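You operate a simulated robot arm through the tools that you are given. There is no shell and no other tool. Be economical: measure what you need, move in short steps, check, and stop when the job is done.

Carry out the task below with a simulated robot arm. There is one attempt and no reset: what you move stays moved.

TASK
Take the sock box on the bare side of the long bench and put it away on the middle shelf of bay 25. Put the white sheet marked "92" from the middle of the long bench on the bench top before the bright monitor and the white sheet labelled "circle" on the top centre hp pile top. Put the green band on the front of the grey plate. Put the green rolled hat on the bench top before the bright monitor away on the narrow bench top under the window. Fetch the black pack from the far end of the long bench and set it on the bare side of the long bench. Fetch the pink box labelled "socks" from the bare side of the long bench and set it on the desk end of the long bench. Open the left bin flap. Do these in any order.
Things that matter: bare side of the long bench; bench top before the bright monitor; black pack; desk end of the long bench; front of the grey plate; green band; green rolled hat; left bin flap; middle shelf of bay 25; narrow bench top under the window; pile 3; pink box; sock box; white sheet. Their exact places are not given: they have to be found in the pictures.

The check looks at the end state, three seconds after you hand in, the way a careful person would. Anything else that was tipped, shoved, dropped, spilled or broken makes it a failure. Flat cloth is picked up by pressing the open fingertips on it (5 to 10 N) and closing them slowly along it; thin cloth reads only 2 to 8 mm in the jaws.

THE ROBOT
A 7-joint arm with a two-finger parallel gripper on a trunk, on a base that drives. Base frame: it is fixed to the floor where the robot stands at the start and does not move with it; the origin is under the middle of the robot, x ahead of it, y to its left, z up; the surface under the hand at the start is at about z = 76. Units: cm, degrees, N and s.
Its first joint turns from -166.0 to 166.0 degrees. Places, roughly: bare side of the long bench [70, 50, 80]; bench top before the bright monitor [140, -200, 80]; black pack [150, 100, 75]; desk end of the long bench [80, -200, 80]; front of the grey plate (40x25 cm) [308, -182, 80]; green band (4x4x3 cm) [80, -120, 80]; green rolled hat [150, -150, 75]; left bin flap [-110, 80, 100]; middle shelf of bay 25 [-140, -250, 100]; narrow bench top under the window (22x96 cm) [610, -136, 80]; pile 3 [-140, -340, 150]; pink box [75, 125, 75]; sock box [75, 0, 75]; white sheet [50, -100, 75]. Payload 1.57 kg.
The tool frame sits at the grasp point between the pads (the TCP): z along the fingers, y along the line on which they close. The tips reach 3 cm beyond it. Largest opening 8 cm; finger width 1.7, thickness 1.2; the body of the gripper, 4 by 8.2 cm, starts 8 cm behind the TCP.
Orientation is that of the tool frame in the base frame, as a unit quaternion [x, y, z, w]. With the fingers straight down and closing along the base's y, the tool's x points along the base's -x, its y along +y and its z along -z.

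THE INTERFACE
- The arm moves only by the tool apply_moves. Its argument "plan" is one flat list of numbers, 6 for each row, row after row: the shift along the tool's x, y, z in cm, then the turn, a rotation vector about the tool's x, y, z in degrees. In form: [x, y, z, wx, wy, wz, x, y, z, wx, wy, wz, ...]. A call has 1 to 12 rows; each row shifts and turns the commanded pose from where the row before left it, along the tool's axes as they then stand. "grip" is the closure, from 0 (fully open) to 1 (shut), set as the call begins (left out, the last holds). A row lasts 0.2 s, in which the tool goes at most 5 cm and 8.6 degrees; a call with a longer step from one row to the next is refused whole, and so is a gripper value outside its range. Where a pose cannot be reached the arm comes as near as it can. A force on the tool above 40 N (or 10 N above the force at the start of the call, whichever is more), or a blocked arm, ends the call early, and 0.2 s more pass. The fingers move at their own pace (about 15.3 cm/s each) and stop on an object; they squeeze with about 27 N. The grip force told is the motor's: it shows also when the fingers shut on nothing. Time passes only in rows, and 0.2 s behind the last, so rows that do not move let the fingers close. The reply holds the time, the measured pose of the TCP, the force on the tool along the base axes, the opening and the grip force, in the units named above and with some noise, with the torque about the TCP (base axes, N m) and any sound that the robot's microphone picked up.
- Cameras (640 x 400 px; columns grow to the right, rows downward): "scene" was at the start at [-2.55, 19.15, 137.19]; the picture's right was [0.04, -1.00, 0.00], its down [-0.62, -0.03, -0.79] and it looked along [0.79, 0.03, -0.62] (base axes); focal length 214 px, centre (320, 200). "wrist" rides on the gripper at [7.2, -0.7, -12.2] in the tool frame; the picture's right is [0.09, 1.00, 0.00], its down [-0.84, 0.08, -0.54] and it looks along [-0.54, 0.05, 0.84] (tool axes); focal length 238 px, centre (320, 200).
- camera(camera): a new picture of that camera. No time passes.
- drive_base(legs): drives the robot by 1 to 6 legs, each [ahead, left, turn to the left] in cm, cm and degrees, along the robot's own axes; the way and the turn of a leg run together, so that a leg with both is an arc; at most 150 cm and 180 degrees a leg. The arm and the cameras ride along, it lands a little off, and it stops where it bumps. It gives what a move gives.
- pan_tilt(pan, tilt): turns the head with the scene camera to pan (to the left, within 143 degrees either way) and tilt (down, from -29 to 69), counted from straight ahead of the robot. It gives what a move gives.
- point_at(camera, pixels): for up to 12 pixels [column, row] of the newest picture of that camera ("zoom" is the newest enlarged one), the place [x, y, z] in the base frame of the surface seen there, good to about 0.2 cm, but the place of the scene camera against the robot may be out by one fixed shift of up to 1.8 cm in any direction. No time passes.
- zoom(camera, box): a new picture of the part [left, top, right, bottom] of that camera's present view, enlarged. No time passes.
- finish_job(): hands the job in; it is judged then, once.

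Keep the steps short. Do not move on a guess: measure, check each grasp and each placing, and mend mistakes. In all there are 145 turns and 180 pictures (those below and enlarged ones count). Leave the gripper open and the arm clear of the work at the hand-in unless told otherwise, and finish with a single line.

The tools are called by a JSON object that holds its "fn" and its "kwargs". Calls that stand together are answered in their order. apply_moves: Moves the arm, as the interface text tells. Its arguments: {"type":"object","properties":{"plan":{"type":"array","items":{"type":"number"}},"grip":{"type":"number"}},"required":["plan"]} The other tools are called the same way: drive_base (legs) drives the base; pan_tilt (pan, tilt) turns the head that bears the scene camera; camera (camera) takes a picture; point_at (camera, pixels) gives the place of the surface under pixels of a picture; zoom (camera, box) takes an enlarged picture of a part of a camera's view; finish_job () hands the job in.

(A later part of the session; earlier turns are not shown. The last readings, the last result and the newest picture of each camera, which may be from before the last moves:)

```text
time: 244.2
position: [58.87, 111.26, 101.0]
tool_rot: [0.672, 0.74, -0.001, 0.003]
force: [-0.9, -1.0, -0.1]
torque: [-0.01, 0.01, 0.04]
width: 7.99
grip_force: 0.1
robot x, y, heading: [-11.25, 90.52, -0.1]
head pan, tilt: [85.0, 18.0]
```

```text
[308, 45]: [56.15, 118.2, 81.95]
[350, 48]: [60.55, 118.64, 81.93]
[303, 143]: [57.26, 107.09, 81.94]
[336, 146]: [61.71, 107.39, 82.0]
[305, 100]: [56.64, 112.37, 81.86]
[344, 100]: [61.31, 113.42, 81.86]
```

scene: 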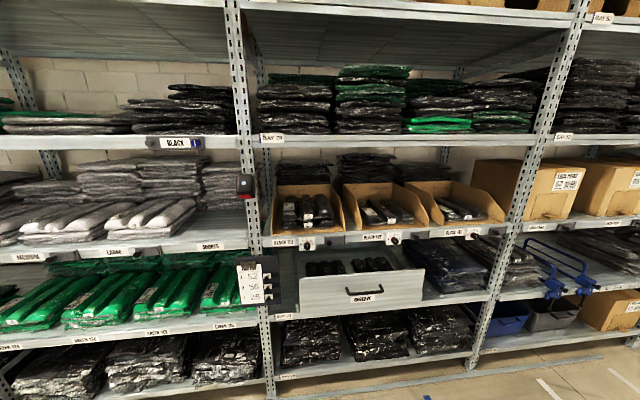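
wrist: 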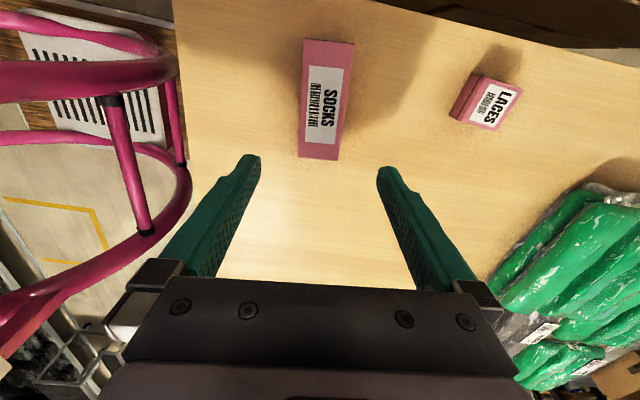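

Aligned. Descend 21.4 and close.

{"fn": "apply_moves", "kwargs": {"plan": [0.7, 0, 4.3, 0, 0, 0, 0, 0, 4.3, 0, 0, 0, 0, 0, 4.3, 0, 0, 0, 0, 0, 4.3, 0, 0, 0, 0, 0, 4.2, 0, 0, 0]}}

{"fn": "apply_moves", "kwargs": {"plan": [0, 0, 0, 0, 0, 0, 0, 0, 0, 0, 0, 0, 0, 0, 0, 0, 0, 0, 0, 0, 0, 0, 0, 0], "grip": 1}}

{"fn": "apply_moves", "kwargs": {"plan": [0, 0, -0.4, 0, 0, 0, 0, 0, -1, 0, 0, 0, 0, 0, -2, 0, 0, 0, 0, 0, -3, 0, 0, 0, 0, 0, -3, 0, 0, 0, 0, 0, -3, 0, 0, 0, 0, 0, -3, 0, 0, 0, 0, 0, -3, 0, 0, 0, 0, 0, -2, 0, 0, 0]}}

{"fn": "camera", "kwargs": {"camera": "wrist"}}

```text
time: 245.4
position: [60.23, 108.46, 86.93]
tool_rot: [0.672, 0.741, 0.0, 0.002]
force: [-0.8, 1.0, -0.6]
torque: [-0.03, -0.03, 0.0]
width: 8.0
grip_force: 0.1
out of reach, approached as far as the arm can: row 1, 2, 3, 4, 5
robot x, y, heading: [-11.32, 90.39, -0.0]
head pan, tilt: [85.0, 18.0]
```

```text
time: 246.4
position: [60.18, 108.64, 86.91]
tool_rot: [0.673, 0.74, 0.0, 0.003]
force: [0.1, 0.1, -0.5]
torque: [0.0, -0.01, 0.0]
width: 0.02
grip_force: 21.2
robot x, y, heading: [-11.09, 90.45, 0.0]
head pan, tilt: [85.0, 18.0]
```

```text
time: 248.4
position: [59.88, 108.65, 107.18]
tool_rot: [0.672, 0.74, -0.001, 0.003]
force: [0.4, -0.1, -1.3]
torque: [0.0, 0.02, -0.01]
width: 0.01
grip_force: 20.9
robot x, y, heading: [-11.18, 90.63, -0.1]
head pan, tilt: [85.0, 18.0]
```

```text
74 pictures are left
```

wrist: 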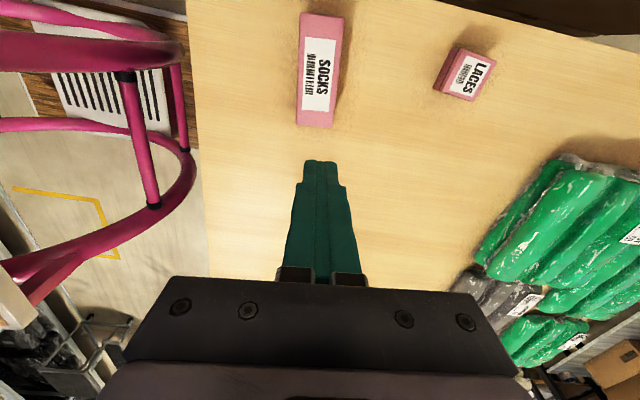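

The wrist is at a limit with this yaw. Rotate the hand 180° the other way (tool z −180°) and turn the base 15° left.

{"fn": "apply_moves", "kwargs": {"plan": [0, 0, 0, 0, 0, -8.57, 0, 0, 0, 0, 0, -8.57, 0, 0, 0, 0, 0, -8.57, 0, 0, 0, 0, 0, -8.57, 0, 0, 0, 0, 0, -8.57, 0, 0, 0, 0, 0, -8.57, 0, 0, 0, 0, 0, -8.57, 0, 0, 0, 0, 0, -8.57, 0, 0, 0, 0, 0, -8.57, 0, 0, 0, 0, 0, -8.57, 0, 0, 0, 0, 0, -8.57, 0, 0, 0, 0, 0, -8.57], "grip": 0}}

{"fn": "drive_base", "kwargs": {"legs": [[0, 0, 15]]}}

{"fn": "apply_moves", "kwargs": {"plan": [0, 0, 0, 0, 0, -8.57, 0, 0, 0, 0, 0, -8.57, 0, 0, 0, 0, 0, -8.57, 0, 0, 0, 0, 0, -8.57, 0, 0, 0, 0, 0, -8.57, 0, 0, 0, 0, 0, -8.57, 0, 0, 0, 0, 0, -8.57, 0, 0, 0, 0, 0, -4]}}

```text
time: 251.1
position: [59.85, 108.62, 107.28]
tool_rot: [-0.161, 0.987, -0.003, 0.001]
force: [-0.3, 0.4, 0.7]
torque: [0.01, 0.0, 0.03]
width: 7.97
grip_force: 0.0
robot x, y, heading: [-11.39, 90.78, -0.1]
head pan, tilt: [85.0, 18.0]
```

```text
time: 252.3
position: [52.85, 126.58, 107.21]
tool_rot: [-0.288, 0.958, -0.002, 0.002]
force: [-0.3, -0.2, 0.0]
torque: [-0.03, -0.01, -0.01]
width: 8.01
grip_force: 0.0
robot x, y, heading: [-11.25, 90.58, 15.3]
head pan, tilt: [85.0, 18.0]
```

```text
time: 254.1
position: [52.76, 126.53, 107.3]
tool_rot: [0.753, -0.658, 0.003, 0.001]
force: [-0.4, 0.0, -0.4]
torque: [-0.01, 0.01, 0.01]
width: 8.01
grip_force: 0.0
robot x, y, heading: [-11.51, 90.94, 15.1]
head pan, tilt: [85.0, 18.0]
```

{"fn": "apply_moves", "kwargs": {"plan": [3.8, -1.07, 0, 0, 0, 0, 3.8, -1.07, 0, 0, 0, 0, 3.8, -1.07, 0, 0, 0, 0, 3.8, -1.07, 0, 0, 0, 2.2, 0, 0, 4, 0, 0, 0, 0, 0, 4, 0, 0, 0, 0, 0, 4, 0, 0, 0]}}

{"fn": "camera", "kwargs": {"camera": "wrist"}}

```text
time: 255.7
position: [58.99, 112.04, 95.38]
tool_rot: [0.739, -0.674, 0.003, -0.001]
force: [0.0, 0.4, 0.3]
torque: [-0.01, -0.03, 0.0]
width: 8.01
grip_force: 0.0
robot x, y, heading: [-11.25, 91.04, 15.0]
head pan, tilt: [85.0, 18.0]
```

```text
73 pictures are left
```

wrist: 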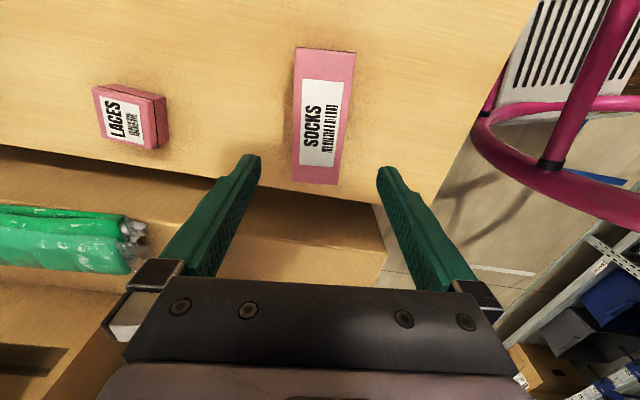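

In reach now and aligned. Descend and close, lift gently.

{"fn": "apply_moves", "kwargs": {"plan": [0, 0, 4, 0, 0, 0, 0, 0, 4, 0, 0, 0, 0, 0, 4, 0, 0, 0, 0, 0, 3.9, 0, 0, 0]}}

{"fn": "apply_moves", "kwargs": {"plan": [0, 0, 0, 0, 0, 0, 0, 0, 0, 0, 0, 0, 0, 0, 0, 0, 0, 0, 0, 0, 0, 0, 0, 0], "grip": 1}}

{"fn": "apply_moves", "kwargs": {"plan": [0, 0, -0.4, 0, 0, 0, 0, 0, -1, 0, 0, 0, 0, 0, -2, 0, 0, 0, 0, 0, -3, 0, 0, 0, 0, 0, -3, 0, 0, 0, 0, 0, -3, 0, 0, 0, 0, 0, -3, 0, 0, 0, 0, 0, -3, 0, 0, 0, 0, 0, -3, 0, 0, 0, 0, 0, -3, 0, 0, 0]}}

{"fn": "camera", "kwargs": {"camera": "wrist"}}

```text
time: 256.7
position: [58.92, 112.03, 79.41]
tool_rot: [0.738, -0.675, 0.002, 0.0]
force: [-0.5, 0.3, -0.7]
torque: [0.02, 0.04, 0.02]
width: 8.03
grip_force: 0.1
robot x, y, heading: [-11.58, 90.63, 15.2]
head pan, tilt: [85.0, 18.0]
```

```text
time: 257.7
position: [59.08, 112.06, 79.44]
tool_rot: [0.738, -0.675, 0.003, 0.001]
force: [-0.1, -0.1, -0.2]
torque: [-0.01, 0.0, 0.03]
width: 5.77
grip_force: 27.2
robot x, y, heading: [-11.11, 90.57, 15.0]
head pan, tilt: [85.0, 18.0]
```

```text
time: 259.9
position: [59.06, 111.87, 103.89]
tool_rot: [0.738, -0.675, 0.002, 0.001]
force: [0.9, 0.5, -0.4]
torque: [0.01, 0.03, 0.01]
width: 5.75
grip_force: 26.9
robot x, y, heading: [-11.34, 90.65, 15.1]
head pan, tilt: [85.0, 18.0]
```

```text
72 pictures are left
```

wrist: 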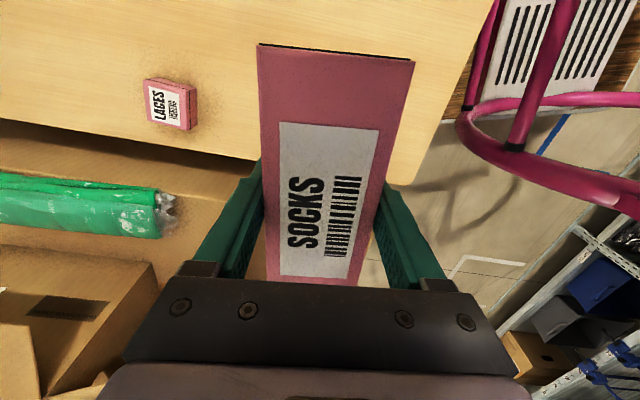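

Held firmly. Pull in ~13, raise 4, and drive to the desk end (y≈−208).

{"fn": "apply_moves", "kwargs": {"plan": [0, 0, -2, 0, 0, 0, 0, 0, -2, 0, 0, 0, 1.1, 3.1, 0, 0, 0, 0, 1.1, 3.1, 0, 0, 0, 0, 1.1, 3.1, 0, 0, 0, 0, 1.1, 3.1, 0, 0, 0, 0]}}

{"fn": "drive_base", "kwargs": {"legs": [[0, 0, -105], [150, 0, 0], [148, 0, 0], [0, 0, 90]]}}

{"fn": "camera", "kwargs": {"camera": "wrist"}}

{"fn": "pan_tilt", "kwargs": {"pan": 0, "tilt": 40}}

{"fn": "camera", "kwargs": {"camera": "scene"}}

```text
time: 261.3
position: [47.13, 106.43, 107.77]
tool_rot: [0.739, -0.674, 0.003, -0.001]
force: [0.7, -0.3, -0.7]
torque: [-0.04, 0.01, 0.02]
width: 5.76
grip_force: 27.4
robot x, y, heading: [-11.21, 90.84, 15.1]
head pan, tilt: [85.0, 18.0]
```

```text
time: 283.9
position: [46.35, -208.42, 107.92]
tool_rot: [-0.637, 0.771, -0.002, 0.0]
force: [-0.1, 0.2, -1.4]
torque: [0.0, -0.02, 0.02]
width: 5.74
grip_force: 26.7
robot x, y, heading: [-13.9, -207.35, -0.8]
head pan, tilt: [85.0, 18.0]
```

```text
71 pictures are left
```

wrist: 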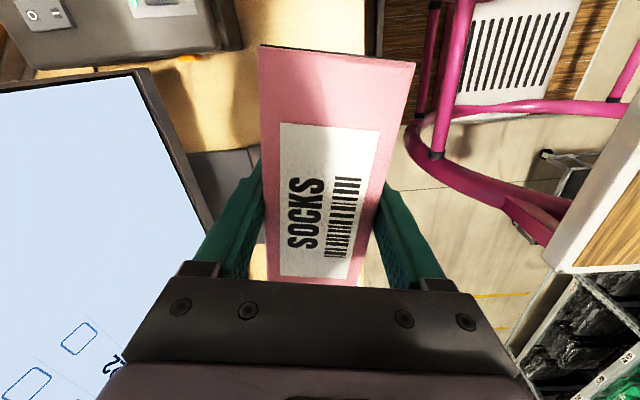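

```text
time: 285.5
position: [46.52, -208.48, 107.76]
tool_rot: [-0.637, 0.771, -0.002, -0.001]
force: [-0.3, 0.2, -0.9]
torque: [0.03, 0.02, 0.02]
width: 5.74
grip_force: 27.1
robot x, y, heading: [-13.76, -207.37, -0.9]
head pan, tilt: [0.0, 40.0]
```

```text
70 pictures are left
```

scene: 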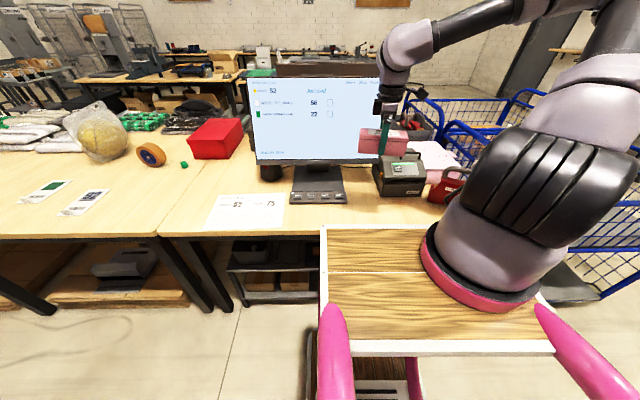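

{"fn": "point_at", "kwargs": {"camera": "scene", "pixels": [[345, 205], [365, 205], [375, 195], [400, 198], [425, 195], [365, 220], [400, 215], [350, 225], [430, 205], [320, 205], [385, 222]]}}

```text
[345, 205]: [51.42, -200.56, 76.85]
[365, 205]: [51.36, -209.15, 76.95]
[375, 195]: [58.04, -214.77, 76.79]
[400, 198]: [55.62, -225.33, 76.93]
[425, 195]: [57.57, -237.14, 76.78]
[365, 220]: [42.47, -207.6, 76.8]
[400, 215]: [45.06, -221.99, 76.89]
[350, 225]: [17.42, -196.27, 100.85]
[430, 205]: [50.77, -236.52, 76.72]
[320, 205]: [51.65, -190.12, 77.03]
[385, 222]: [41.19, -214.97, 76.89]
```

Bench is free at x 40–54, y −200…−235. Lower the pink box at about [46.8,−211.5].

{"fn": "apply_moves", "kwargs": {"plan": [2.9, -0.86, 0, 0, 0, 0, 0, 0, 3.5, 0, 0, 0, 0, 0, 3.5, 0, 0, 0, 0, 0, 3.5, 0, 0, 0, 0, 0, 3.5, 0, 0, 0, 0, 0, 3.5, 0, 0, 0, 0, 0, 3.5, 0, 0, 0, 0, 0, 3.5, 0, 0, 0, 0, 0, 2, 0, 0, 0, 0, 0, 1, 0, 0, 0, 0, 0, 0.6, 0, 0, 0]}}

{"fn": "apply_moves", "kwargs": {"plan": [0, 0, 0.2, 0, 0, 0, 0, 0, 0, 0, 0, 0]}}

{"fn": "camera", "kwargs": {"camera": "wrist"}}

```text
time: 287.9
position: [46.76, -211.64, 79.59]
tool_rot: [-0.637, 0.771, -0.003, 0.0]
force: [-1.1, 0.0, -0.7]
torque: [-0.01, 0.0, 0.01]
width: 5.77
grip_force: 26.8
robot x, y, heading: [-14.17, -207.29, -1.0]
head pan, tilt: [0.0, 40.0]
```

```text
time: 288.5
position: [46.79, -211.66, 79.48]
tool_rot: [-0.637, 0.771, -0.002, -0.001]
force: [-1.0, -0.1, -1.3]
torque: [0.03, -0.01, 0.01]
width: 5.77
grip_force: 26.6
robot x, y, heading: [-14.59, -208.14, -0.9]
head pan, tilt: [0.0, 40.0]
```

```text
69 pictures are left
```

wrist: 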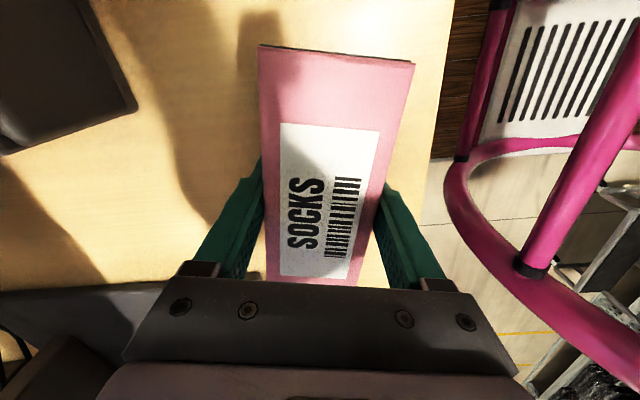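

Release, lift, and unwind the hand yaw; then strafe left toward the band.

{"fn": "apply_moves", "kwargs": {"plan": [0, 0, 0, 0, 0, 0, 0, 0, 0, 0, 0, 0, 0, 0, -4.5, 0, 0, 0, 0, 0, -4.8, 0, 0, 0, 0, 0, -4.8, 0, 0, 0, 0, 0, -4.8, 0, 0, 0, 0, 0, -4.8, 0, 0, 0, 0, 0, -4.8, 0, 0, 0], "grip": 0}}

{"fn": "camera", "kwargs": {"camera": "wrist"}}

{"fn": "apply_moves", "kwargs": {"plan": [0, 0, 0, 0, 0, 8, 0, 0, 0, 0, 0, 8, 0, 0, 0, 0, 0, 8, 0, 0, 0, 0, 0, 8, 0, 0, 0, 0, 0, 8, 0, 0, 0, 0, 0, 8, 0, 0, 0, 0, 0, 8, 0, 0, 0, 0, 0, 8, 0, 0, 0, 0, 0, 8, 0, 0, 0, 0, 0, 8]}}

{"fn": "drive_base", "kwargs": {"legs": [[0, 95, 1], [13, 0, 0]]}}

{"fn": "camera", "kwargs": {"camera": "wrist"}}

```text
time: 290.3
position: [46.8, -211.68, 107.96]
tool_rot: [-0.637, 0.77, -0.003, -0.001]
force: [0.6, 0.6, 0.1]
torque: [-0.02, 0.06, 0.0]
width: 7.98
grip_force: 0.1
robot x, y, heading: [-13.98, -207.48, -1.1]
head pan, tilt: [0.0, 40.0]
```

```text
68 pictures are left
```

wrist: 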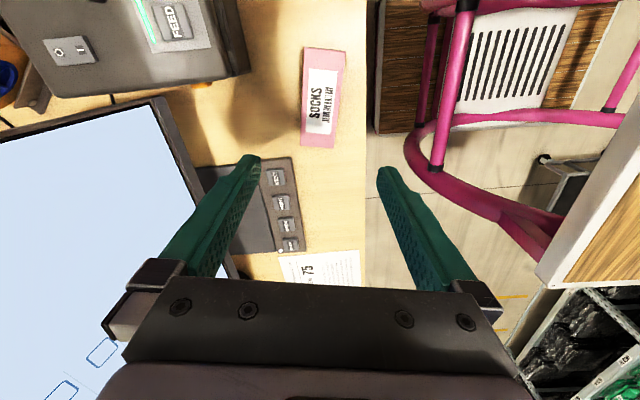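

```text
time: 292.5
position: [46.79, -211.49, 108.02]
tool_rot: [0.009, 1.0, -0.002, 0.0]
force: [0.7, 0.4, 0.1]
torque: [0.02, 0.0, 0.0]
width: 7.99
grip_force: 0.1
robot x, y, heading: [-14.22, -207.36, -1.0]
head pan, tilt: [0.0, 40.0]
```

```text
time: 298.4
position: [61.68, -116.91, 108.06]
tool_rot: [0.011, 1.0, -0.001, 0.002]
force: [-0.4, -0.3, 0.5]
torque: [-0.02, -0.01, 0.0]
width: 8.01
grip_force: 0.0
robot x, y, heading: [1.01, -112.62, -1.6]
head pan, tilt: [0.0, 40.0]
```

```text
67 pictures are left
```

wrist: 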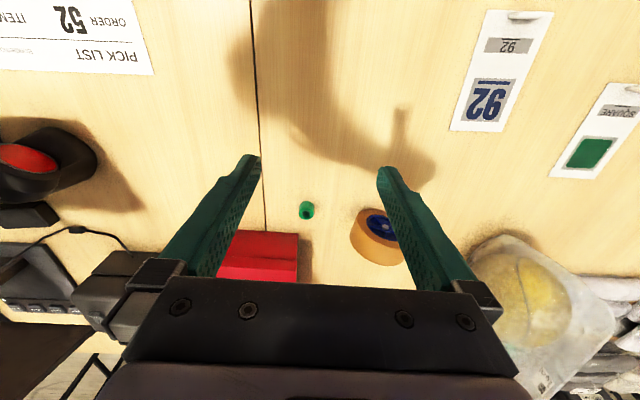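

Pink box stands at the desk end. Now the band at pixel (306,210): measure.

{"fn": "zoom", "kwargs": {"camera": "wrist", "box": [270, 180, 350, 250]}}

{"fn": "point_at", "kwargs": {"camera": "zoom", "pixels": [[265, 130], [330, 130], [295, 120], [295, 200], [262, 190], [325, 195], [297, 170], [265, 300], [60, 320], [560, 260], [590, 150]]}}

```text
5.71 times, centred on (310, 215) of wrist
```

zoom: 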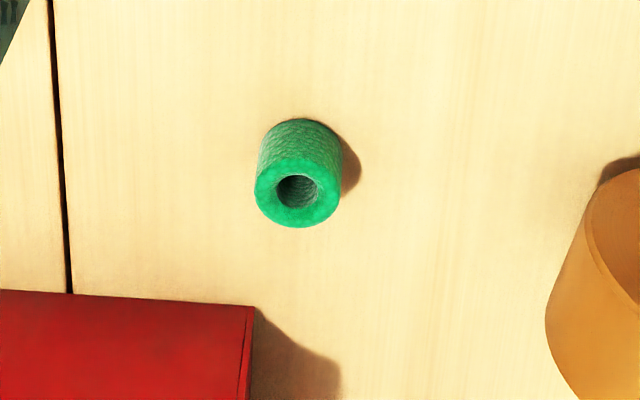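

```text
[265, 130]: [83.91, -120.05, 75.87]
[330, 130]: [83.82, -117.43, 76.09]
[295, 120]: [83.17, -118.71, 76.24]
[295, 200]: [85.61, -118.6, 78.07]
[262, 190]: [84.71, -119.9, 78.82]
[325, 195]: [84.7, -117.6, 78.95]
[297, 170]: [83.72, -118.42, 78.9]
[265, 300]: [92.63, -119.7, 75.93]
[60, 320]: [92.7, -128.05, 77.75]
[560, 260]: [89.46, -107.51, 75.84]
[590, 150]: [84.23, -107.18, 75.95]
```

Band centre [84.9,−118.6], top 79, ⌀≈3.2. Go above and down, opening ~5.5.

{"fn": "apply_moves", "kwargs": {"plan": [-4.64, -0.23, 0, 0, 0, 0, -4.64, -0.23, 0, 0, 0, 0, -4.64, -0.23, 0, 0, 0, 0, -4.64, -0.23, 0, 0, 0, 0, -4.64, -0.23, 0, 0, 0, 0, 0, 0, 4.7, 0, 0, 0, 0, 0, 4.7, 0, 0, 0, 0, 0, 4.7, 0, 0, 0, 0, 0, 4.7, 0, 0, 0], "grip": 0.3}}

{"fn": "camera", "kwargs": {"camera": "wrist"}}

```text
time: 300.4
position: [84.78, -118.82, 89.4]
tool_rot: [0.012, 1.0, -0.003, 0.001]
force: [-0.9, 0.3, 0.1]
torque: [0.01, -0.04, 0.01]
width: 5.61
grip_force: 0.2
robot x, y, heading: [1.09, -111.99, -1.6]
head pan, tilt: [0.0, 40.0]
```

```text
65 pictures are left
```

wrist: 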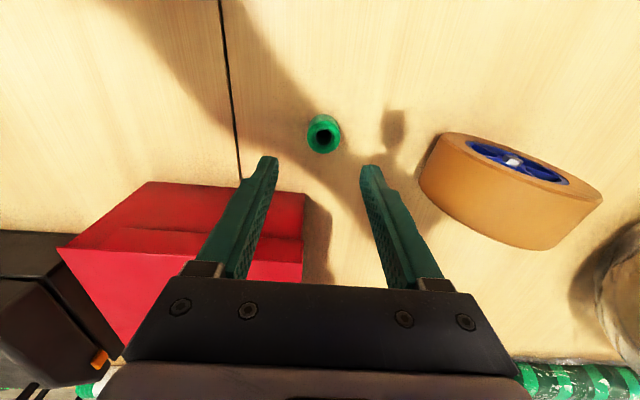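

{"fn": "apply_moves", "kwargs": {"plan": [0, 0.1, 3.5, 0, 0, 0, 0, 0.1, 3.5, 0, 0, 0, 0, 0, 2.5, 0, 0, 0, 0, 0, 0.5, 0, 0, 0]}}

{"fn": "apply_moves", "kwargs": {"plan": [0, 0, 0, 0, 0, 0, 0, 0, 0, 0, 0, 0, 0, 0, 0, 0, 0, 0, 0, 0, -0.5, 0, 0, 0, 0, 0, -1, 0, 0, 0, 0, 0, -2, 0, 0, 0, 0, 0, -3, 0, 0, 0, 0, 0, -4, 0, 0, 0, 0, 0, -4, 0, 0, 0, 0, 0, -4, 0, 0, 0, 0, 0, -4, 0, 0, 0], "grip": 1}}

{"fn": "camera", "kwargs": {"camera": "wrist"}}

```text
time: 301.4
position: [84.79, -118.49, 79.26]
tool_rot: [0.011, 1.0, -0.002, 0.002]
force: [-0.6, -0.8, 0.0]
torque: [0.02, -0.02, -0.01]
width: 5.62
grip_force: 0.1
robot x, y, heading: [0.84, -112.41, -1.5]
head pan, tilt: [0.0, 40.0]
```

```text
time: 303.8
position: [84.68, -118.57, 101.71]
tool_rot: [0.011, 1.0, -0.003, 0.001]
force: [0.7, 0.1, 0.5]
torque: [0.0, 0.02, -0.01]
width: 3.02
grip_force: 27.0
robot x, y, heading: [1.25, -112.52, -1.5]
head pan, tilt: [0.0, 40.0]
```

```text
64 pictures are left
```

wrist: 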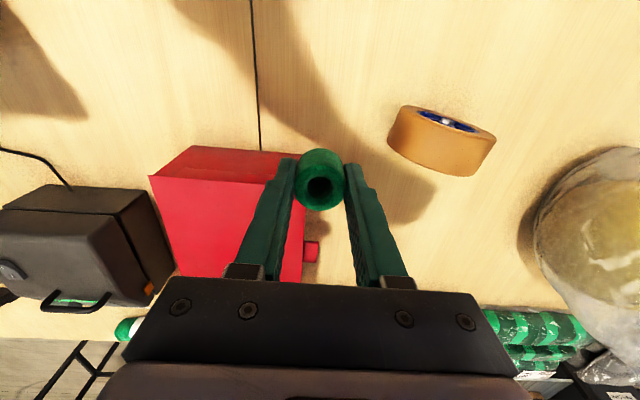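

Band held. Retract, back off the bench, and drive round to the south corridor; then look.

{"fn": "apply_moves", "kwargs": {"plan": [4, 0, -1.5, 0, 0, 0, 4, 0, -1.5, 0, 0, 0, 4, 0, -1.5, 0, 0, 0, 4, 0, -1.5, 0, 0, 0, 4, 0, 0, 0, 0, 0]}}

{"fn": "drive_base", "kwargs": {"legs": [[-14, 0, 0], [0, 0, -88.5], [150, 0, 0], [150, 0, 0], [10, 0, 0], [0, 0, 90]]}}

{"fn": "pan_tilt", "kwargs": {"pan": 12, "tilt": 22}}

{"fn": "camera", "kwargs": {"camera": "scene"}}

```text
time: 305.0
position: [65.05, -118.09, 107.97]
tool_rot: [0.011, 1.0, -0.002, 0.001]
force: [0.3, 0.3, -0.7]
torque: [0.04, 0.04, 0.0]
width: 3.01
grip_force: 27.2
robot x, y, heading: [0.94, -112.43, -1.4]
head pan, tilt: [0.0, 40.0]
```

```text
time: 328.7
position: [58.01, -423.26, 108.01]
tool_rot: [-0.03, 1.0, -0.003, 0.002]
force: [-0.6, -0.2, 0.1]
torque: [0.0, 0.01, 0.03]
width: 3.02
grip_force: 26.7
robot x, y, heading: [-6.08, -422.53, 3.5]
head pan, tilt: [0.0, 40.0]
```

```text
time: 329.5
position: [58.05, -423.26, 108.0]
tool_rot: [-0.029, 1.0, -0.003, 0.001]
force: [-0.7, -1.3, 0.1]
torque: [-0.02, -0.01, -0.01]
width: 3.04
grip_force: 27.1
robot x, y, heading: [-6.22, -422.72, 3.0]
head pan, tilt: [12.0, 22.0]
```

```text
63 pictures are left
```

scene: 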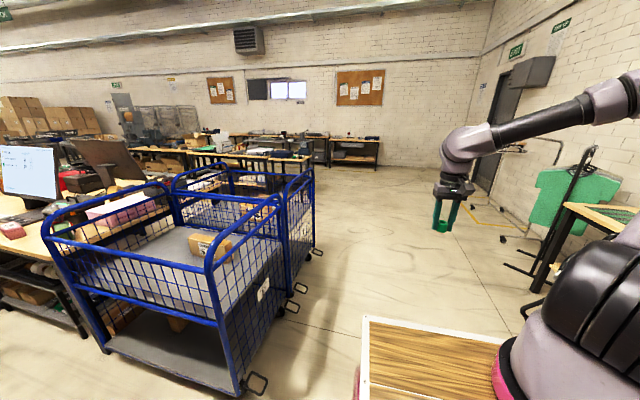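

{"fn": "point_at", "kwargs": {"camera": "scene", "pixels": [[318, 252], [255, 385], [298, 288], [530, 310], [510, 268], [308, 180], [290, 155], [345, 165], [330, 215], [540, 285], [290, 90]]}}

```text
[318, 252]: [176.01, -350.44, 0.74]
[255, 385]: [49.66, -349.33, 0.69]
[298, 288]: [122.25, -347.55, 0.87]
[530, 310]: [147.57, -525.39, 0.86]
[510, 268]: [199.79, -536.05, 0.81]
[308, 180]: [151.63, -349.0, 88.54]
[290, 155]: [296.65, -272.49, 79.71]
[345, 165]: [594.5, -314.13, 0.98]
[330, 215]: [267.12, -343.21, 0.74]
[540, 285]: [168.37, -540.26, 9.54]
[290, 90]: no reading
```

Carts end at x 178; corridor clear. Drive to x≈222, turn to face +y and look.

{"fn": "drive_base", "kwargs": {"legs": [[0, 0, -3], [150, 0, 0], [78, 0, 0], [0, 0, 90], [90, 0, 0]]}}

{"fn": "pan_tilt", "kwargs": {"pan": 25, "tilt": 22}}

{"fn": "camera", "kwargs": {"camera": "scene"}}

{"fn": "pan_tilt", "kwargs": {"pan": -35, "tilt": 22}}

{"fn": "camera", "kwargs": {"camera": "scene"}}

```text
time: 349.3
position: [225.84, -268.88, 108.05]
tool_rot: [0.71, -0.704, 0.001, -0.003]
force: [0.2, -0.3, 0.9]
torque: [0.0, -0.01, 0.0]
width: 3.04
grip_force: 26.8
robot x, y, heading: [222.18, -333.15, 90.3]
head pan, tilt: [12.0, 22.0]
```

```text
time: 350.1
position: [225.77, -268.87, 108.02]
tool_rot: [0.71, -0.704, 0.0, -0.003]
force: [-0.2, -0.2, -0.6]
torque: [0.02, -0.02, 0.02]
width: 3.03
grip_force: 27.2
robot x, y, heading: [222.31, -332.94, 90.4]
head pan, tilt: [25.0, 22.0]
```

```text
62 pictures are left
```

scene: 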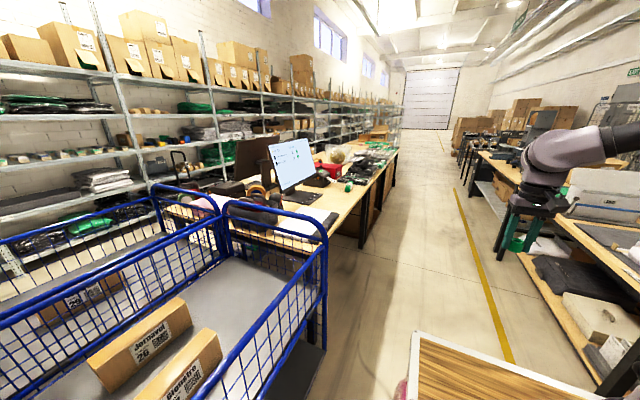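

```text
time: 351.4
position: [225.82, -268.81, 108.07]
tool_rot: [0.71, -0.704, 0.001, -0.003]
force: [0.2, 0.2, -0.4]
torque: [0.0, 0.0, 0.0]
width: 3.05
grip_force: 26.8
robot x, y, heading: [222.31, -332.72, 90.4]
head pan, tilt: [-35.0, 22.0]
```

```text
61 pictures are left
```

scene: 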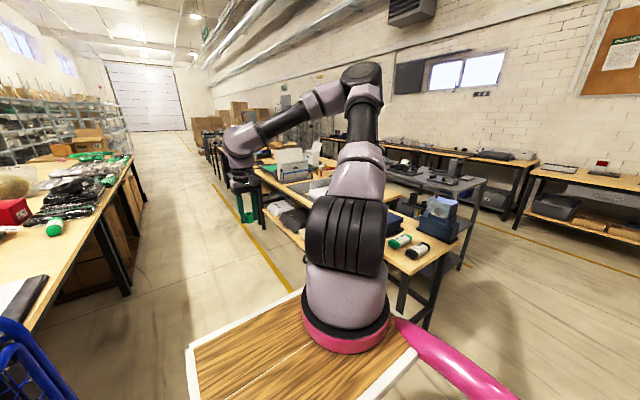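

The far monitor is bright too and faces this aisle – so the "before the bright monitor" bench is here; the hat (green/white roll) is at pixel (55,227). Drive ahead ~140 and look at the grey plate and hat.

{"fn": "point_at", "kwargs": {"camera": "scene", "pixels": [[54, 222], [100, 215], [40, 285], [400, 241], [330, 180], [445, 250], [300, 200], [268, 195], [140, 200]]}}

{"fn": "drive_base", "kwargs": {"legs": [[130, 0, 0]]}}

{"fn": "pan_tilt", "kwargs": {"pan": -80, "tilt": 32}}

{"fn": "camera", "kwargs": {"camera": "scene"}}

{"fn": "pan_tilt", "kwargs": {"pan": 80, "tilt": 32}}

{"fn": "camera", "kwargs": {"camera": "scene"}}

```text
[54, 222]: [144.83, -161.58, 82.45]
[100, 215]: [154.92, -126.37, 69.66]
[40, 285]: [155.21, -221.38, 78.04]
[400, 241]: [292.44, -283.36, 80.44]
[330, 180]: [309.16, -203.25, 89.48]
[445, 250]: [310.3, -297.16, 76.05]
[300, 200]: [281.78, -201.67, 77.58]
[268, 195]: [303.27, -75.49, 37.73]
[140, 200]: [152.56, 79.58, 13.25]
```

```text
time: 357.9
position: [227.52, -139.98, 107.98]
tool_rot: [-0.704, 0.71, 0.0, 0.002]
force: [-0.1, 0.2, -0.5]
torque: [0.02, -0.03, 0.01]
width: 3.06
grip_force: 27.1
robot x, y, heading: [222.67, -204.17, 88.9]
head pan, tilt: [-35.0, 22.0]
```

```text
time: 359.0
position: [227.49, -139.97, 107.86]
tool_rot: [-0.703, 0.711, 0.0, 0.004]
force: [0.4, -0.6, -0.6]
torque: [0.01, 0.01, 0.03]
width: 3.01
grip_force: 27.2
robot x, y, heading: [222.9, -204.08, 89.3]
head pan, tilt: [-80.0, 32.0]
```

```text
60 pictures are left
```

scene: 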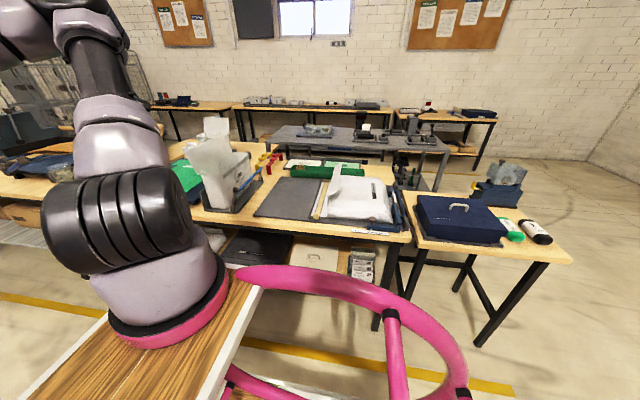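

```text
time: 361.4
position: [227.71, -139.98, 107.98]
tool_rot: [-0.703, 0.711, -0.001, 0.003]
force: [-0.3, 0.8, -1.3]
torque: [-0.02, 0.02, -0.03]
width: 3.01
grip_force: 27.6
robot x, y, heading: [222.66, -204.24, 89.1]
head pan, tilt: [80.0, 32.0]
```

```text
59 pictures are left
```

scene: 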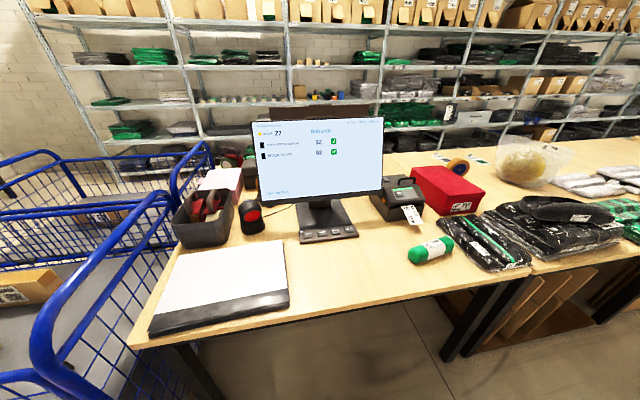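

{"fn": "point_at", "kwargs": {"camera": "scene", "pixels": [[412, 254], [430, 249], [448, 242], [430, 260], [350, 270], [370, 290], [320, 290], [300, 320], [400, 290], [440, 290], [250, 340]]}}

{"fn": "pan_tilt", "kwargs": {"pan": -80, "tilt": 32}}

{"fn": "zoom", "kwargs": {"camera": "scene", "box": [160, 100, 420, 260]}}

{"fn": "point_at", "kwargs": {"camera": "zoom", "pixels": [[240, 275], [380, 280], [310, 205], [395, 205], [310, 235], [290, 285], [330, 300], [200, 280], [420, 300], [590, 340], [310, 262]]}}

```text
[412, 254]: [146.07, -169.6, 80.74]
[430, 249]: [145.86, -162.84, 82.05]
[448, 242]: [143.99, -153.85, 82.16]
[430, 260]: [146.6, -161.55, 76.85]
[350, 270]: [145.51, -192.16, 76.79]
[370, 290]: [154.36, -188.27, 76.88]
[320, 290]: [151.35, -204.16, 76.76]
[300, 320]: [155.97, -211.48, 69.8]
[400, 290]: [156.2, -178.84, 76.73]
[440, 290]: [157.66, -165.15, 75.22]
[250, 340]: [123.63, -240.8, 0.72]
```

```text
time: 363.9
position: [227.57, -139.95, 107.92]
tool_rot: [-0.703, 0.711, 0.0, 0.002]
force: [0.3, 0.7, 0.0]
torque: [0.0, 0.0, 0.01]
width: 3.03
grip_force: 26.8
robot x, y, heading: [222.86, -203.93, 89.1]
head pan, tilt: [-80.0, 32.0]
```

```text
2.46 times, centred on (290, 180) of scene
```

zoom: 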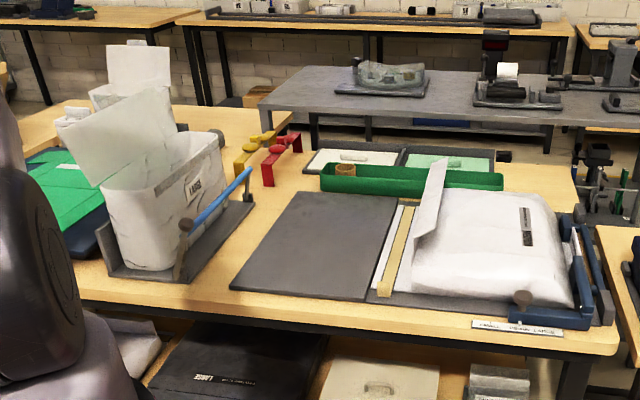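

```text
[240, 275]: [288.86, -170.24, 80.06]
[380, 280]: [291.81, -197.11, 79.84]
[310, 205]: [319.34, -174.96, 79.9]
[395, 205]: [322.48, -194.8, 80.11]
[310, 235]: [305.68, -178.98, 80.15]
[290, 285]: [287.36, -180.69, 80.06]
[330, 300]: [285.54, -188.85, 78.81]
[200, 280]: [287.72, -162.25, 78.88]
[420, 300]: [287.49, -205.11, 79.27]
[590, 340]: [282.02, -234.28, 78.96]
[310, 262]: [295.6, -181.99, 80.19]
```

Grey plate is x 286–325, y −170…−197, z≈79.3. Turn right to face it, strafe to y≈−184.

{"fn": "drive_base", "kwargs": {"legs": [[0, 0, -89], [0, 17, 0]]}}

{"fn": "camera", "kwargs": {"camera": "wrist"}}

```text
time: 369.2
position: [287.31, -192.3, 107.98]
tool_rot: [0.009, 1.0, -0.003, 0.001]
force: [-0.2, 0.2, 0.8]
torque: [0.01, -0.03, 0.02]
width: 3.06
grip_force: 26.6
robot x, y, heading: [222.75, -186.8, -1.2]
head pan, tilt: [-80.0, 32.0]
```

```text
57 pictures are left
```

wrist: 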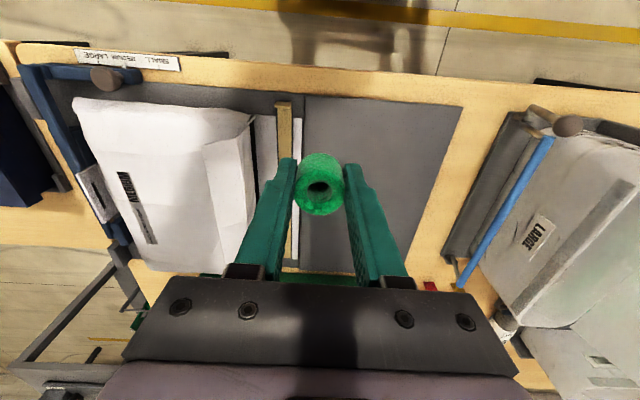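

{"fn": "point_at", "kwargs": {"camera": "wrist", "pixels": [[400, 130], [390, 110], [455, 112], [312, 105], [400, 200], [390, 150]]}}

```text
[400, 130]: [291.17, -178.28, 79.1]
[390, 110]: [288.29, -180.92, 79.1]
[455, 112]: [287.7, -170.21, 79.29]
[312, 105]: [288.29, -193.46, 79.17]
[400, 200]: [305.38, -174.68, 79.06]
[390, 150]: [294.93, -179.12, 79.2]
```

Plate z 79.15. Move to [297,−182.5], lower to TCP z 82.5, release.

{"fn": "apply_moves", "kwargs": {"plan": [-3.23, 3.3, 0, 0, 0, 0, -3.23, 3.3, 0, 0, 0, 0, -3.23, 3.3, 0, 0, 0, 0, 0, 0, 4.5, 0, 0, 0, 0, 0, 4.5, 0, 0, 0, 0, 0, 4.5, 0, 0, 0, 0, 0, 4.5, 0, 0, 0, 0, 0, 4.5, 0, 0, 0, 0, 0, 2, 0, 0, 0, 0, 0, 0.9, 0, 0, 0]}}

{"fn": "apply_moves", "kwargs": {"plan": [0, 0, 0, 0, 0, 0, 0, 0, 0, 0, 0, 0, 0, 0, -2, 0, 0, 0, 0, 0, -4.5, 0, 0, 0, 0, 0, -4.5, 0, 0, 0, 0, 0, -4.5, 0, 0, 0, 4, 0, -2.8, 0, 0, 0, 4, 0, -2.8, 0, 0, 0, 0, 0, -4.5, 0, 0, 0], "grip": 0.3}}

{"fn": "camera", "kwargs": {"camera": "wrist"}}

```text
time: 371.4
position: [297.22, -182.8, 82.71]
tool_rot: [0.009, 1.0, -0.002, 0.002]
force: [0.3, -0.2, -0.4]
torque: [0.02, -0.02, 0.01]
width: 3.02
grip_force: 27.2
robot x, y, heading: [222.9, -186.9, -1.1]
head pan, tilt: [-80.0, 32.0]
```

```text
time: 373.4
position: [289.28, -182.75, 107.95]
tool_rot: [0.009, 1.0, -0.002, 0.002]
force: [0.4, 0.9, -0.7]
torque: [0.01, 0.04, 0.03]
width: 5.6
grip_force: 0.1
robot x, y, heading: [223.16, -186.94, -1.3]
head pan, tilt: [-80.0, 32.0]
```

```text
56 pictures are left
```

wrist: 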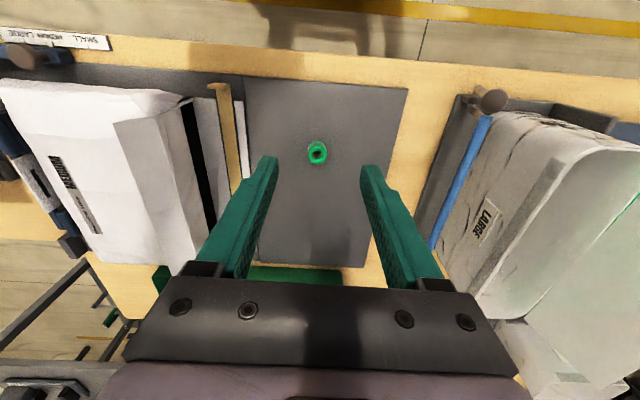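

Band is on the plate's front part. Turn right 180° to face the bench and strafe to the hat.

{"fn": "drive_base", "kwargs": {"legs": [[0, 0, -179], [0, -22, 0]]}}

{"fn": "camera", "kwargs": {"camera": "wrist"}}

```text
time: 382.4
position: [156.81, -171.88, 107.89]
tool_rot: [1.0, 0.013, -0.002, -0.003]
force: [-0.3, -0.9, 0.2]
torque: [0.02, -0.01, 0.05]
width: 5.6
grip_force: 0.0
robot x, y, heading: [222.76, -164.57, -179.0]
head pan, tilt: [-80.0, 32.0]
```

```text
55 pictures are left
```

wrist: 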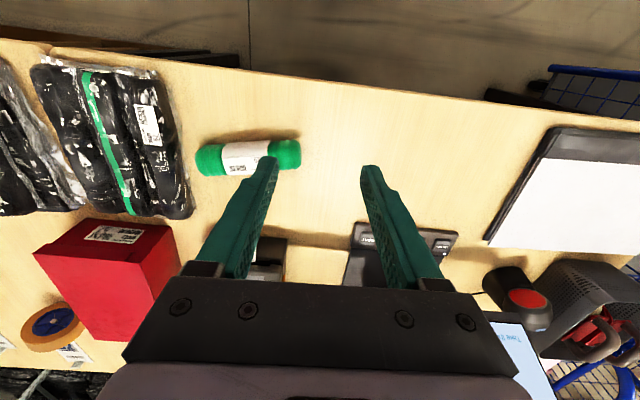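

{"fn": "zoom", "kwargs": {"camera": "wrist", "box": [180, 120, 320, 200]}}

{"fn": "point_at", "kwargs": {"camera": "zoom", "pixels": [[100, 165], [520, 140], [300, 110], [300, 215], [300, 160], [150, 130], [150, 230], [500, 110], [450, 190], [300, 95]]}}

```text
4.57 times, centred on (250, 160) of wrist
```

zoom: 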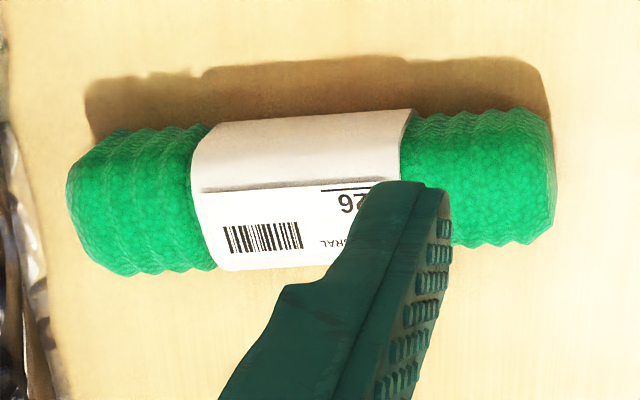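

```text
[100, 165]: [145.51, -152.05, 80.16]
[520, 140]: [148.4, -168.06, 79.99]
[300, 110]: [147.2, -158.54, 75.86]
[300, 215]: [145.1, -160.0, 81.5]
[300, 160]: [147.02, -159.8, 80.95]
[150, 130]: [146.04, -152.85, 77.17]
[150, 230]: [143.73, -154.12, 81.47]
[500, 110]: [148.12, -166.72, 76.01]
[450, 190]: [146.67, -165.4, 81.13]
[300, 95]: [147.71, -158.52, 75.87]
```

Roll axis from [~145,−151] to [148,−169], ⌀≈5.5, ~10° off y. Move above centre and yaw the hand −98.8° about tool z.

{"fn": "apply_moves", "kwargs": {"plan": [-2.8, -3.05, 0, 0, 0, 0, -2.8, -3.05, 0, 0, 0, 0, -2.8, -3.05, 0, 0, 0, 0, -2.8, -3.05, 0, 0, 0, 0], "grip": 0}}

{"fn": "apply_moves", "kwargs": {"plan": [0, 0, 0, 0, 0, -8.23, 0, 0, 0, 0, 0, -8.23, 0, 0, 0, 0, 0, -8.23, 0, 0, 0, 0, 0, -8.23, 0, 0, 0, 0, 0, -8.23, 0, 0, 0, 0, 0, -8.23, 0, 0, 0, 0, 0, -8.23, 0, 0, 0, 0, 0, -8.23, 0, 0, 0, 0, 0, -8.23, 0, 0, 0, 0, 0, -8.23, 0, 0, 0, 0, 0, -8.23, 0, 0, 0, 0, 0, -8.23]}}

{"fn": "camera", "kwargs": {"camera": "wrist"}}

```text
time: 383.4
position: [145.03, -160.05, 107.98]
tool_rot: [1.0, 0.011, -0.002, -0.003]
force: [-0.3, -0.8, 0.2]
torque: [0.01, 0.01, -0.01]
width: 8.0
grip_force: 0.0
robot x, y, heading: [222.28, -165.17, -179.1]
head pan, tilt: [-80.0, 32.0]
```

```text
time: 386.0
position: [146.21, -160.67, 109.08]
tool_rot: [0.643, 0.766, 0.003, -0.004]
force: [0.0, 0.2, 0.0]
torque: [-0.06, -0.02, 0.0]
width: 8.01
grip_force: 0.0
out of reach, approached as far as the arm can: row 12
robot x, y, heading: [222.41, -164.73, -179.0]
head pan, tilt: [-80.0, 32.0]
```

```text
53 pictures are left
```

wrist: 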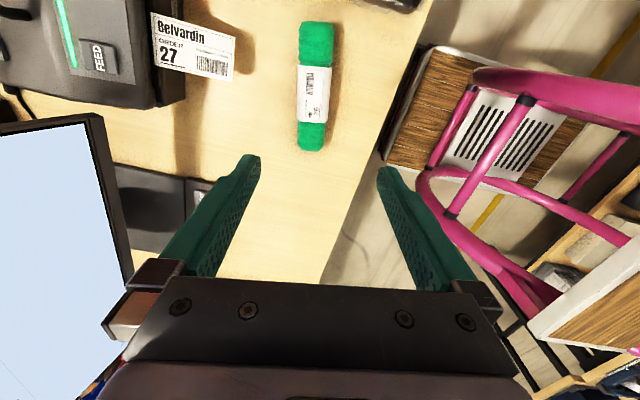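

{"fn": "point_at", "kwargs": {"camera": "wrist", "pixels": [[302, 90], [314, 90], [327, 90], [316, 25], [312, 148]]}}

{"fn": "apply_moves", "kwargs": {"plan": [0, 0, 3, 0, 0, 0, 0, 0, 3, 0, 0, 0]}}

```text
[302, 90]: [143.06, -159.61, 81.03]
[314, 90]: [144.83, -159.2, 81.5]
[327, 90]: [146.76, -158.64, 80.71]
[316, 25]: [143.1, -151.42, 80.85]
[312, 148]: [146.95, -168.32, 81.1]
```

```text
time: 386.6
position: [148.4, -162.73, 105.39]
tool_rot: [0.644, 0.765, 0.003, -0.004]
force: [0.2, -0.5, -0.7]
torque: [0.03, 0.03, 0.05]
width: 8.0
grip_force: 0.2
out of reach, approached as far as the arm can: row 1, 2
robot x, y, heading: [222.89, -164.66, -178.8]
head pan, tilt: [-80.0, 32.0]
```

The wrist yaw is at its limit. Turn base 20° left and unwind the hand by 20°, then come back over the hat.

{"fn": "drive_base", "kwargs": {"legs": [[0, 0, 20]]}}

{"fn": "apply_moves", "kwargs": {"plan": [0, 0, 0, 0, 0, 8.5, 0, 0, 0, 0, 0, 8.5, 0, 0, 0, 0, 0, 3]}}

```text
time: 388.0
position: [152.23, -188.05, 105.38]
tool_rot: [0.502, 0.865, 0.003, -0.005]
force: [0.4, 0.3, 0.1]
torque: [0.01, -0.03, -0.01]
width: 7.99
grip_force: 0.1
robot x, y, heading: [222.7, -164.77, -158.9]
head pan, tilt: [-80.0, 32.0]
```

```text
time: 388.8
position: [152.25, -187.94, 105.43]
tool_rot: [0.645, 0.764, 0.002, -0.006]
force: [0.2, -0.4, 0.2]
torque: [0.01, 0.01, -0.04]
width: 8.01
grip_force: 0.1
robot x, y, heading: [222.8, -164.67, -159.0]
head pan, tilt: [-80.0, 32.0]
```

{"fn": "apply_moves", "kwargs": {"plan": [4.8, -0.43, 0, 0, 0, 0, 4.8, -0.43, 0, 0, 0, 0, 4.8, -0.43, 0, 0, 0, 0, 4.8, -0.43, 0, 0, 0, 0, 4.8, -0.43, 0, 0, 0, 0, 4.8, -0.42, 0, 0, 0, 0, 0, 0, 4.3, 0, 0, 0, 0, 0, 4.3, 0, 0, 0, 0, 0, 4.3, 0, 0, 0]}}

{"fn": "camera", "kwargs": {"camera": "wrist"}}

```text
time: 390.8
position: [152.36, -168.01, 100.68]
tool_rot: [0.648, 0.761, 0.004, -0.009]
force: [-0.2, 0.6, -0.2]
torque: [-0.01, 0.02, 0.02]
width: 7.98
grip_force: 0.1
out of reach, approached as far as the arm can: row 5, 6, 7, 8, 9
robot x, y, heading: [222.32, -164.37, -159.0]
head pan, tilt: [-80.0, 32.0]
```

```text
52 pictures are left
```

wrist: 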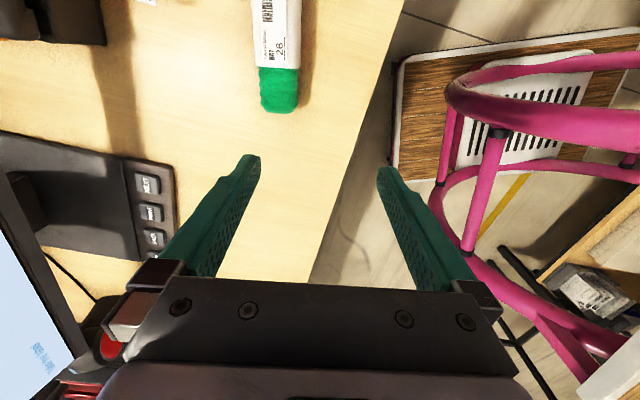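

Limit is ±98° relative to the arm's azimuth; use the opposite yaw (tool z +179.4°).

{"fn": "apply_moves", "kwargs": {"plan": [0, 0, 0, 0, 0, 8.55, 0, 0, 0, 0, 0, 8.55, 0, 0, 0, 0, 0, 8.55, 0, 0, 0, 0, 0, 8.55, 0, 0, 0, 0, 0, 8.55, 0, 0, 0, 0, 0, 8.55, 0, 0, 0, 0, 0, 8.55, 0, 0, 0, 0, 0, 8.55, 0, 0, 0, 0, 0, 8.55, 0, 0, 0, 0, 0, 8.55, 0, 0, 0, 0, 0, 8.55]}}

{"fn": "apply_moves", "kwargs": {"plan": [0, 0, 0, 0, 0, 8.5, 0, 0, 0, 0, 0, 8.5, 0, 0, 0, 0, 0, 8.5, 0, 0, 0, 0, 0, 8.5, 0, 0, 0, 0, 0, 8.5, 0, 0, 0, 0, 0, 8.5, 0, 0, 0, 0, 0, 8.5, 0, 0, 0, 0, 0, 8.5, 0, 0, 0, 0, 0, 8.5, 0, 0, 0, 0, 0, 8.5]}}

```text
time: 393.2
position: [152.29, -167.93, 100.65]
tool_rot: [0.999, 0.048, -0.004, -0.005]
force: [-0.1, 0.2, 0.6]
torque: [-0.01, 0.03, -0.01]
width: 8.03
grip_force: 0.0
robot x, y, heading: [222.82, -164.4, -159.1]
head pan, tilt: [-80.0, 32.0]
```

```text
time: 395.4
position: [152.15, -167.91, 100.61]
tool_rot: [0.769, -0.639, -0.005, -0.002]
force: [0.2, 0.1, 0.7]
torque: [0.01, 0.01, 0.02]
width: 8.0
grip_force: 0.0
robot x, y, heading: [222.34, -164.47, -159.0]
head pan, tilt: [-80.0, 32.0]
```

{"fn": "apply_moves", "kwargs": {"plan": [-3.03, 1.91, 0, 0, 0, 0, -3.03, 1.91, 0, 0, 0, 0, -3.03, 1.91, 0, 0, 0, 0, 0, 0, 4, 0, 0, 0, 0, 0, 4, 0, 0, 0]}}

{"fn": "camera", "kwargs": {"camera": "wrist"}}

```text
time: 396.6
position: [144.88, -160.02, 92.56]
tool_rot: [0.77, -0.639, -0.006, -0.001]
force: [0.8, 0.7, 1.0]
torque: [0.0, 0.03, -0.02]
width: 8.01
grip_force: 0.2
robot x, y, heading: [222.66, -164.54, -158.9]
head pan, tilt: [-80.0, 32.0]
```

```text
51 pictures are left
```

wrist: 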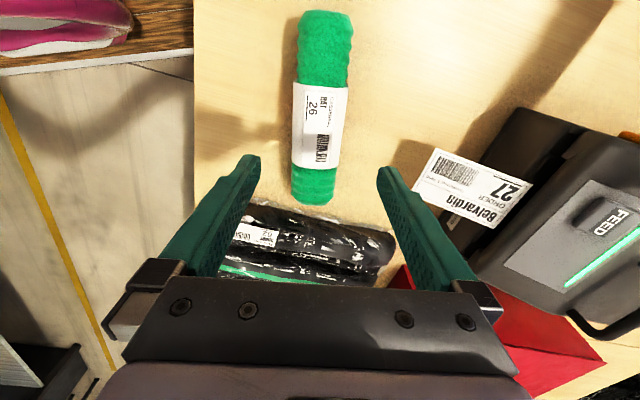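

Aligned. Descend, close, and lift gently.

{"fn": "apply_moves", "kwargs": {"plan": [0, 0, 4.4, 0, 0, 0, 0, 0, 4.4, 0, 0, 0, 0, 0, 3.5, 0, 0, 0, 0, 0, 0.8, 0, 0, 0]}}

{"fn": "apply_moves", "kwargs": {"plan": [0, 0, 0, 0, 0, 0, 0, 0, 0, 0, 0, 0, 0, 0, 0, 0, 0, 0, 0, 0, 0, 0, 0, 0, 0, 0, -0.5, 0, 0, 0, 0, 0, -1, 0, 0, 0, 0, 0, -2, 0, 0, 0, 0, 0, -3, 0, 0, 0, 0, 0, -4, 0, 0, 0, 0, 0, -4, 0, 0, 0, 0, 0, -4, 0, 0, 0, 0, 0, -4, 0, 0, 0], "grip": 1}}

{"fn": "camera", "kwargs": {"camera": "wrist"}}

```text
time: 397.6
position: [144.65, -159.89, 79.65]
tool_rot: [0.769, -0.639, -0.006, -0.002]
force: [0.1, -0.5, 0.6]
torque: [0.03, 0.02, 0.04]
width: 8.02
grip_force: 0.2
robot x, y, heading: [222.37, -164.66, -158.7]
head pan, tilt: [-80.0, 32.0]
```

```text
time: 400.2
position: [144.94, -160.05, 102.35]
tool_rot: [0.77, -0.638, -0.006, -0.001]
force: [0.4, -0.2, -1.1]
torque: [0.02, -0.01, 0.04]
width: 5.56
grip_force: 27.0
robot x, y, heading: [222.61, -164.76, -158.9]
head pan, tilt: [-80.0, 32.0]
```

```text
50 pictures are left
```

wrist: 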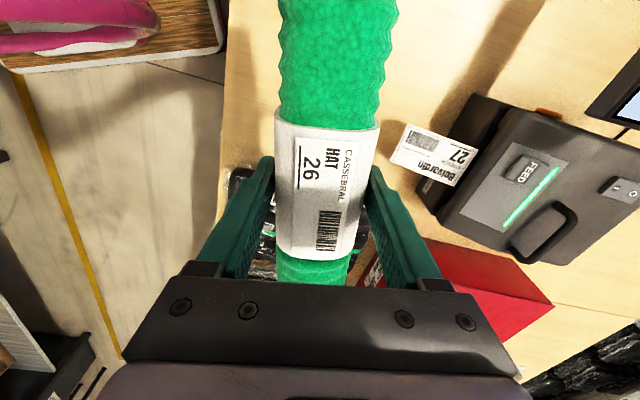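

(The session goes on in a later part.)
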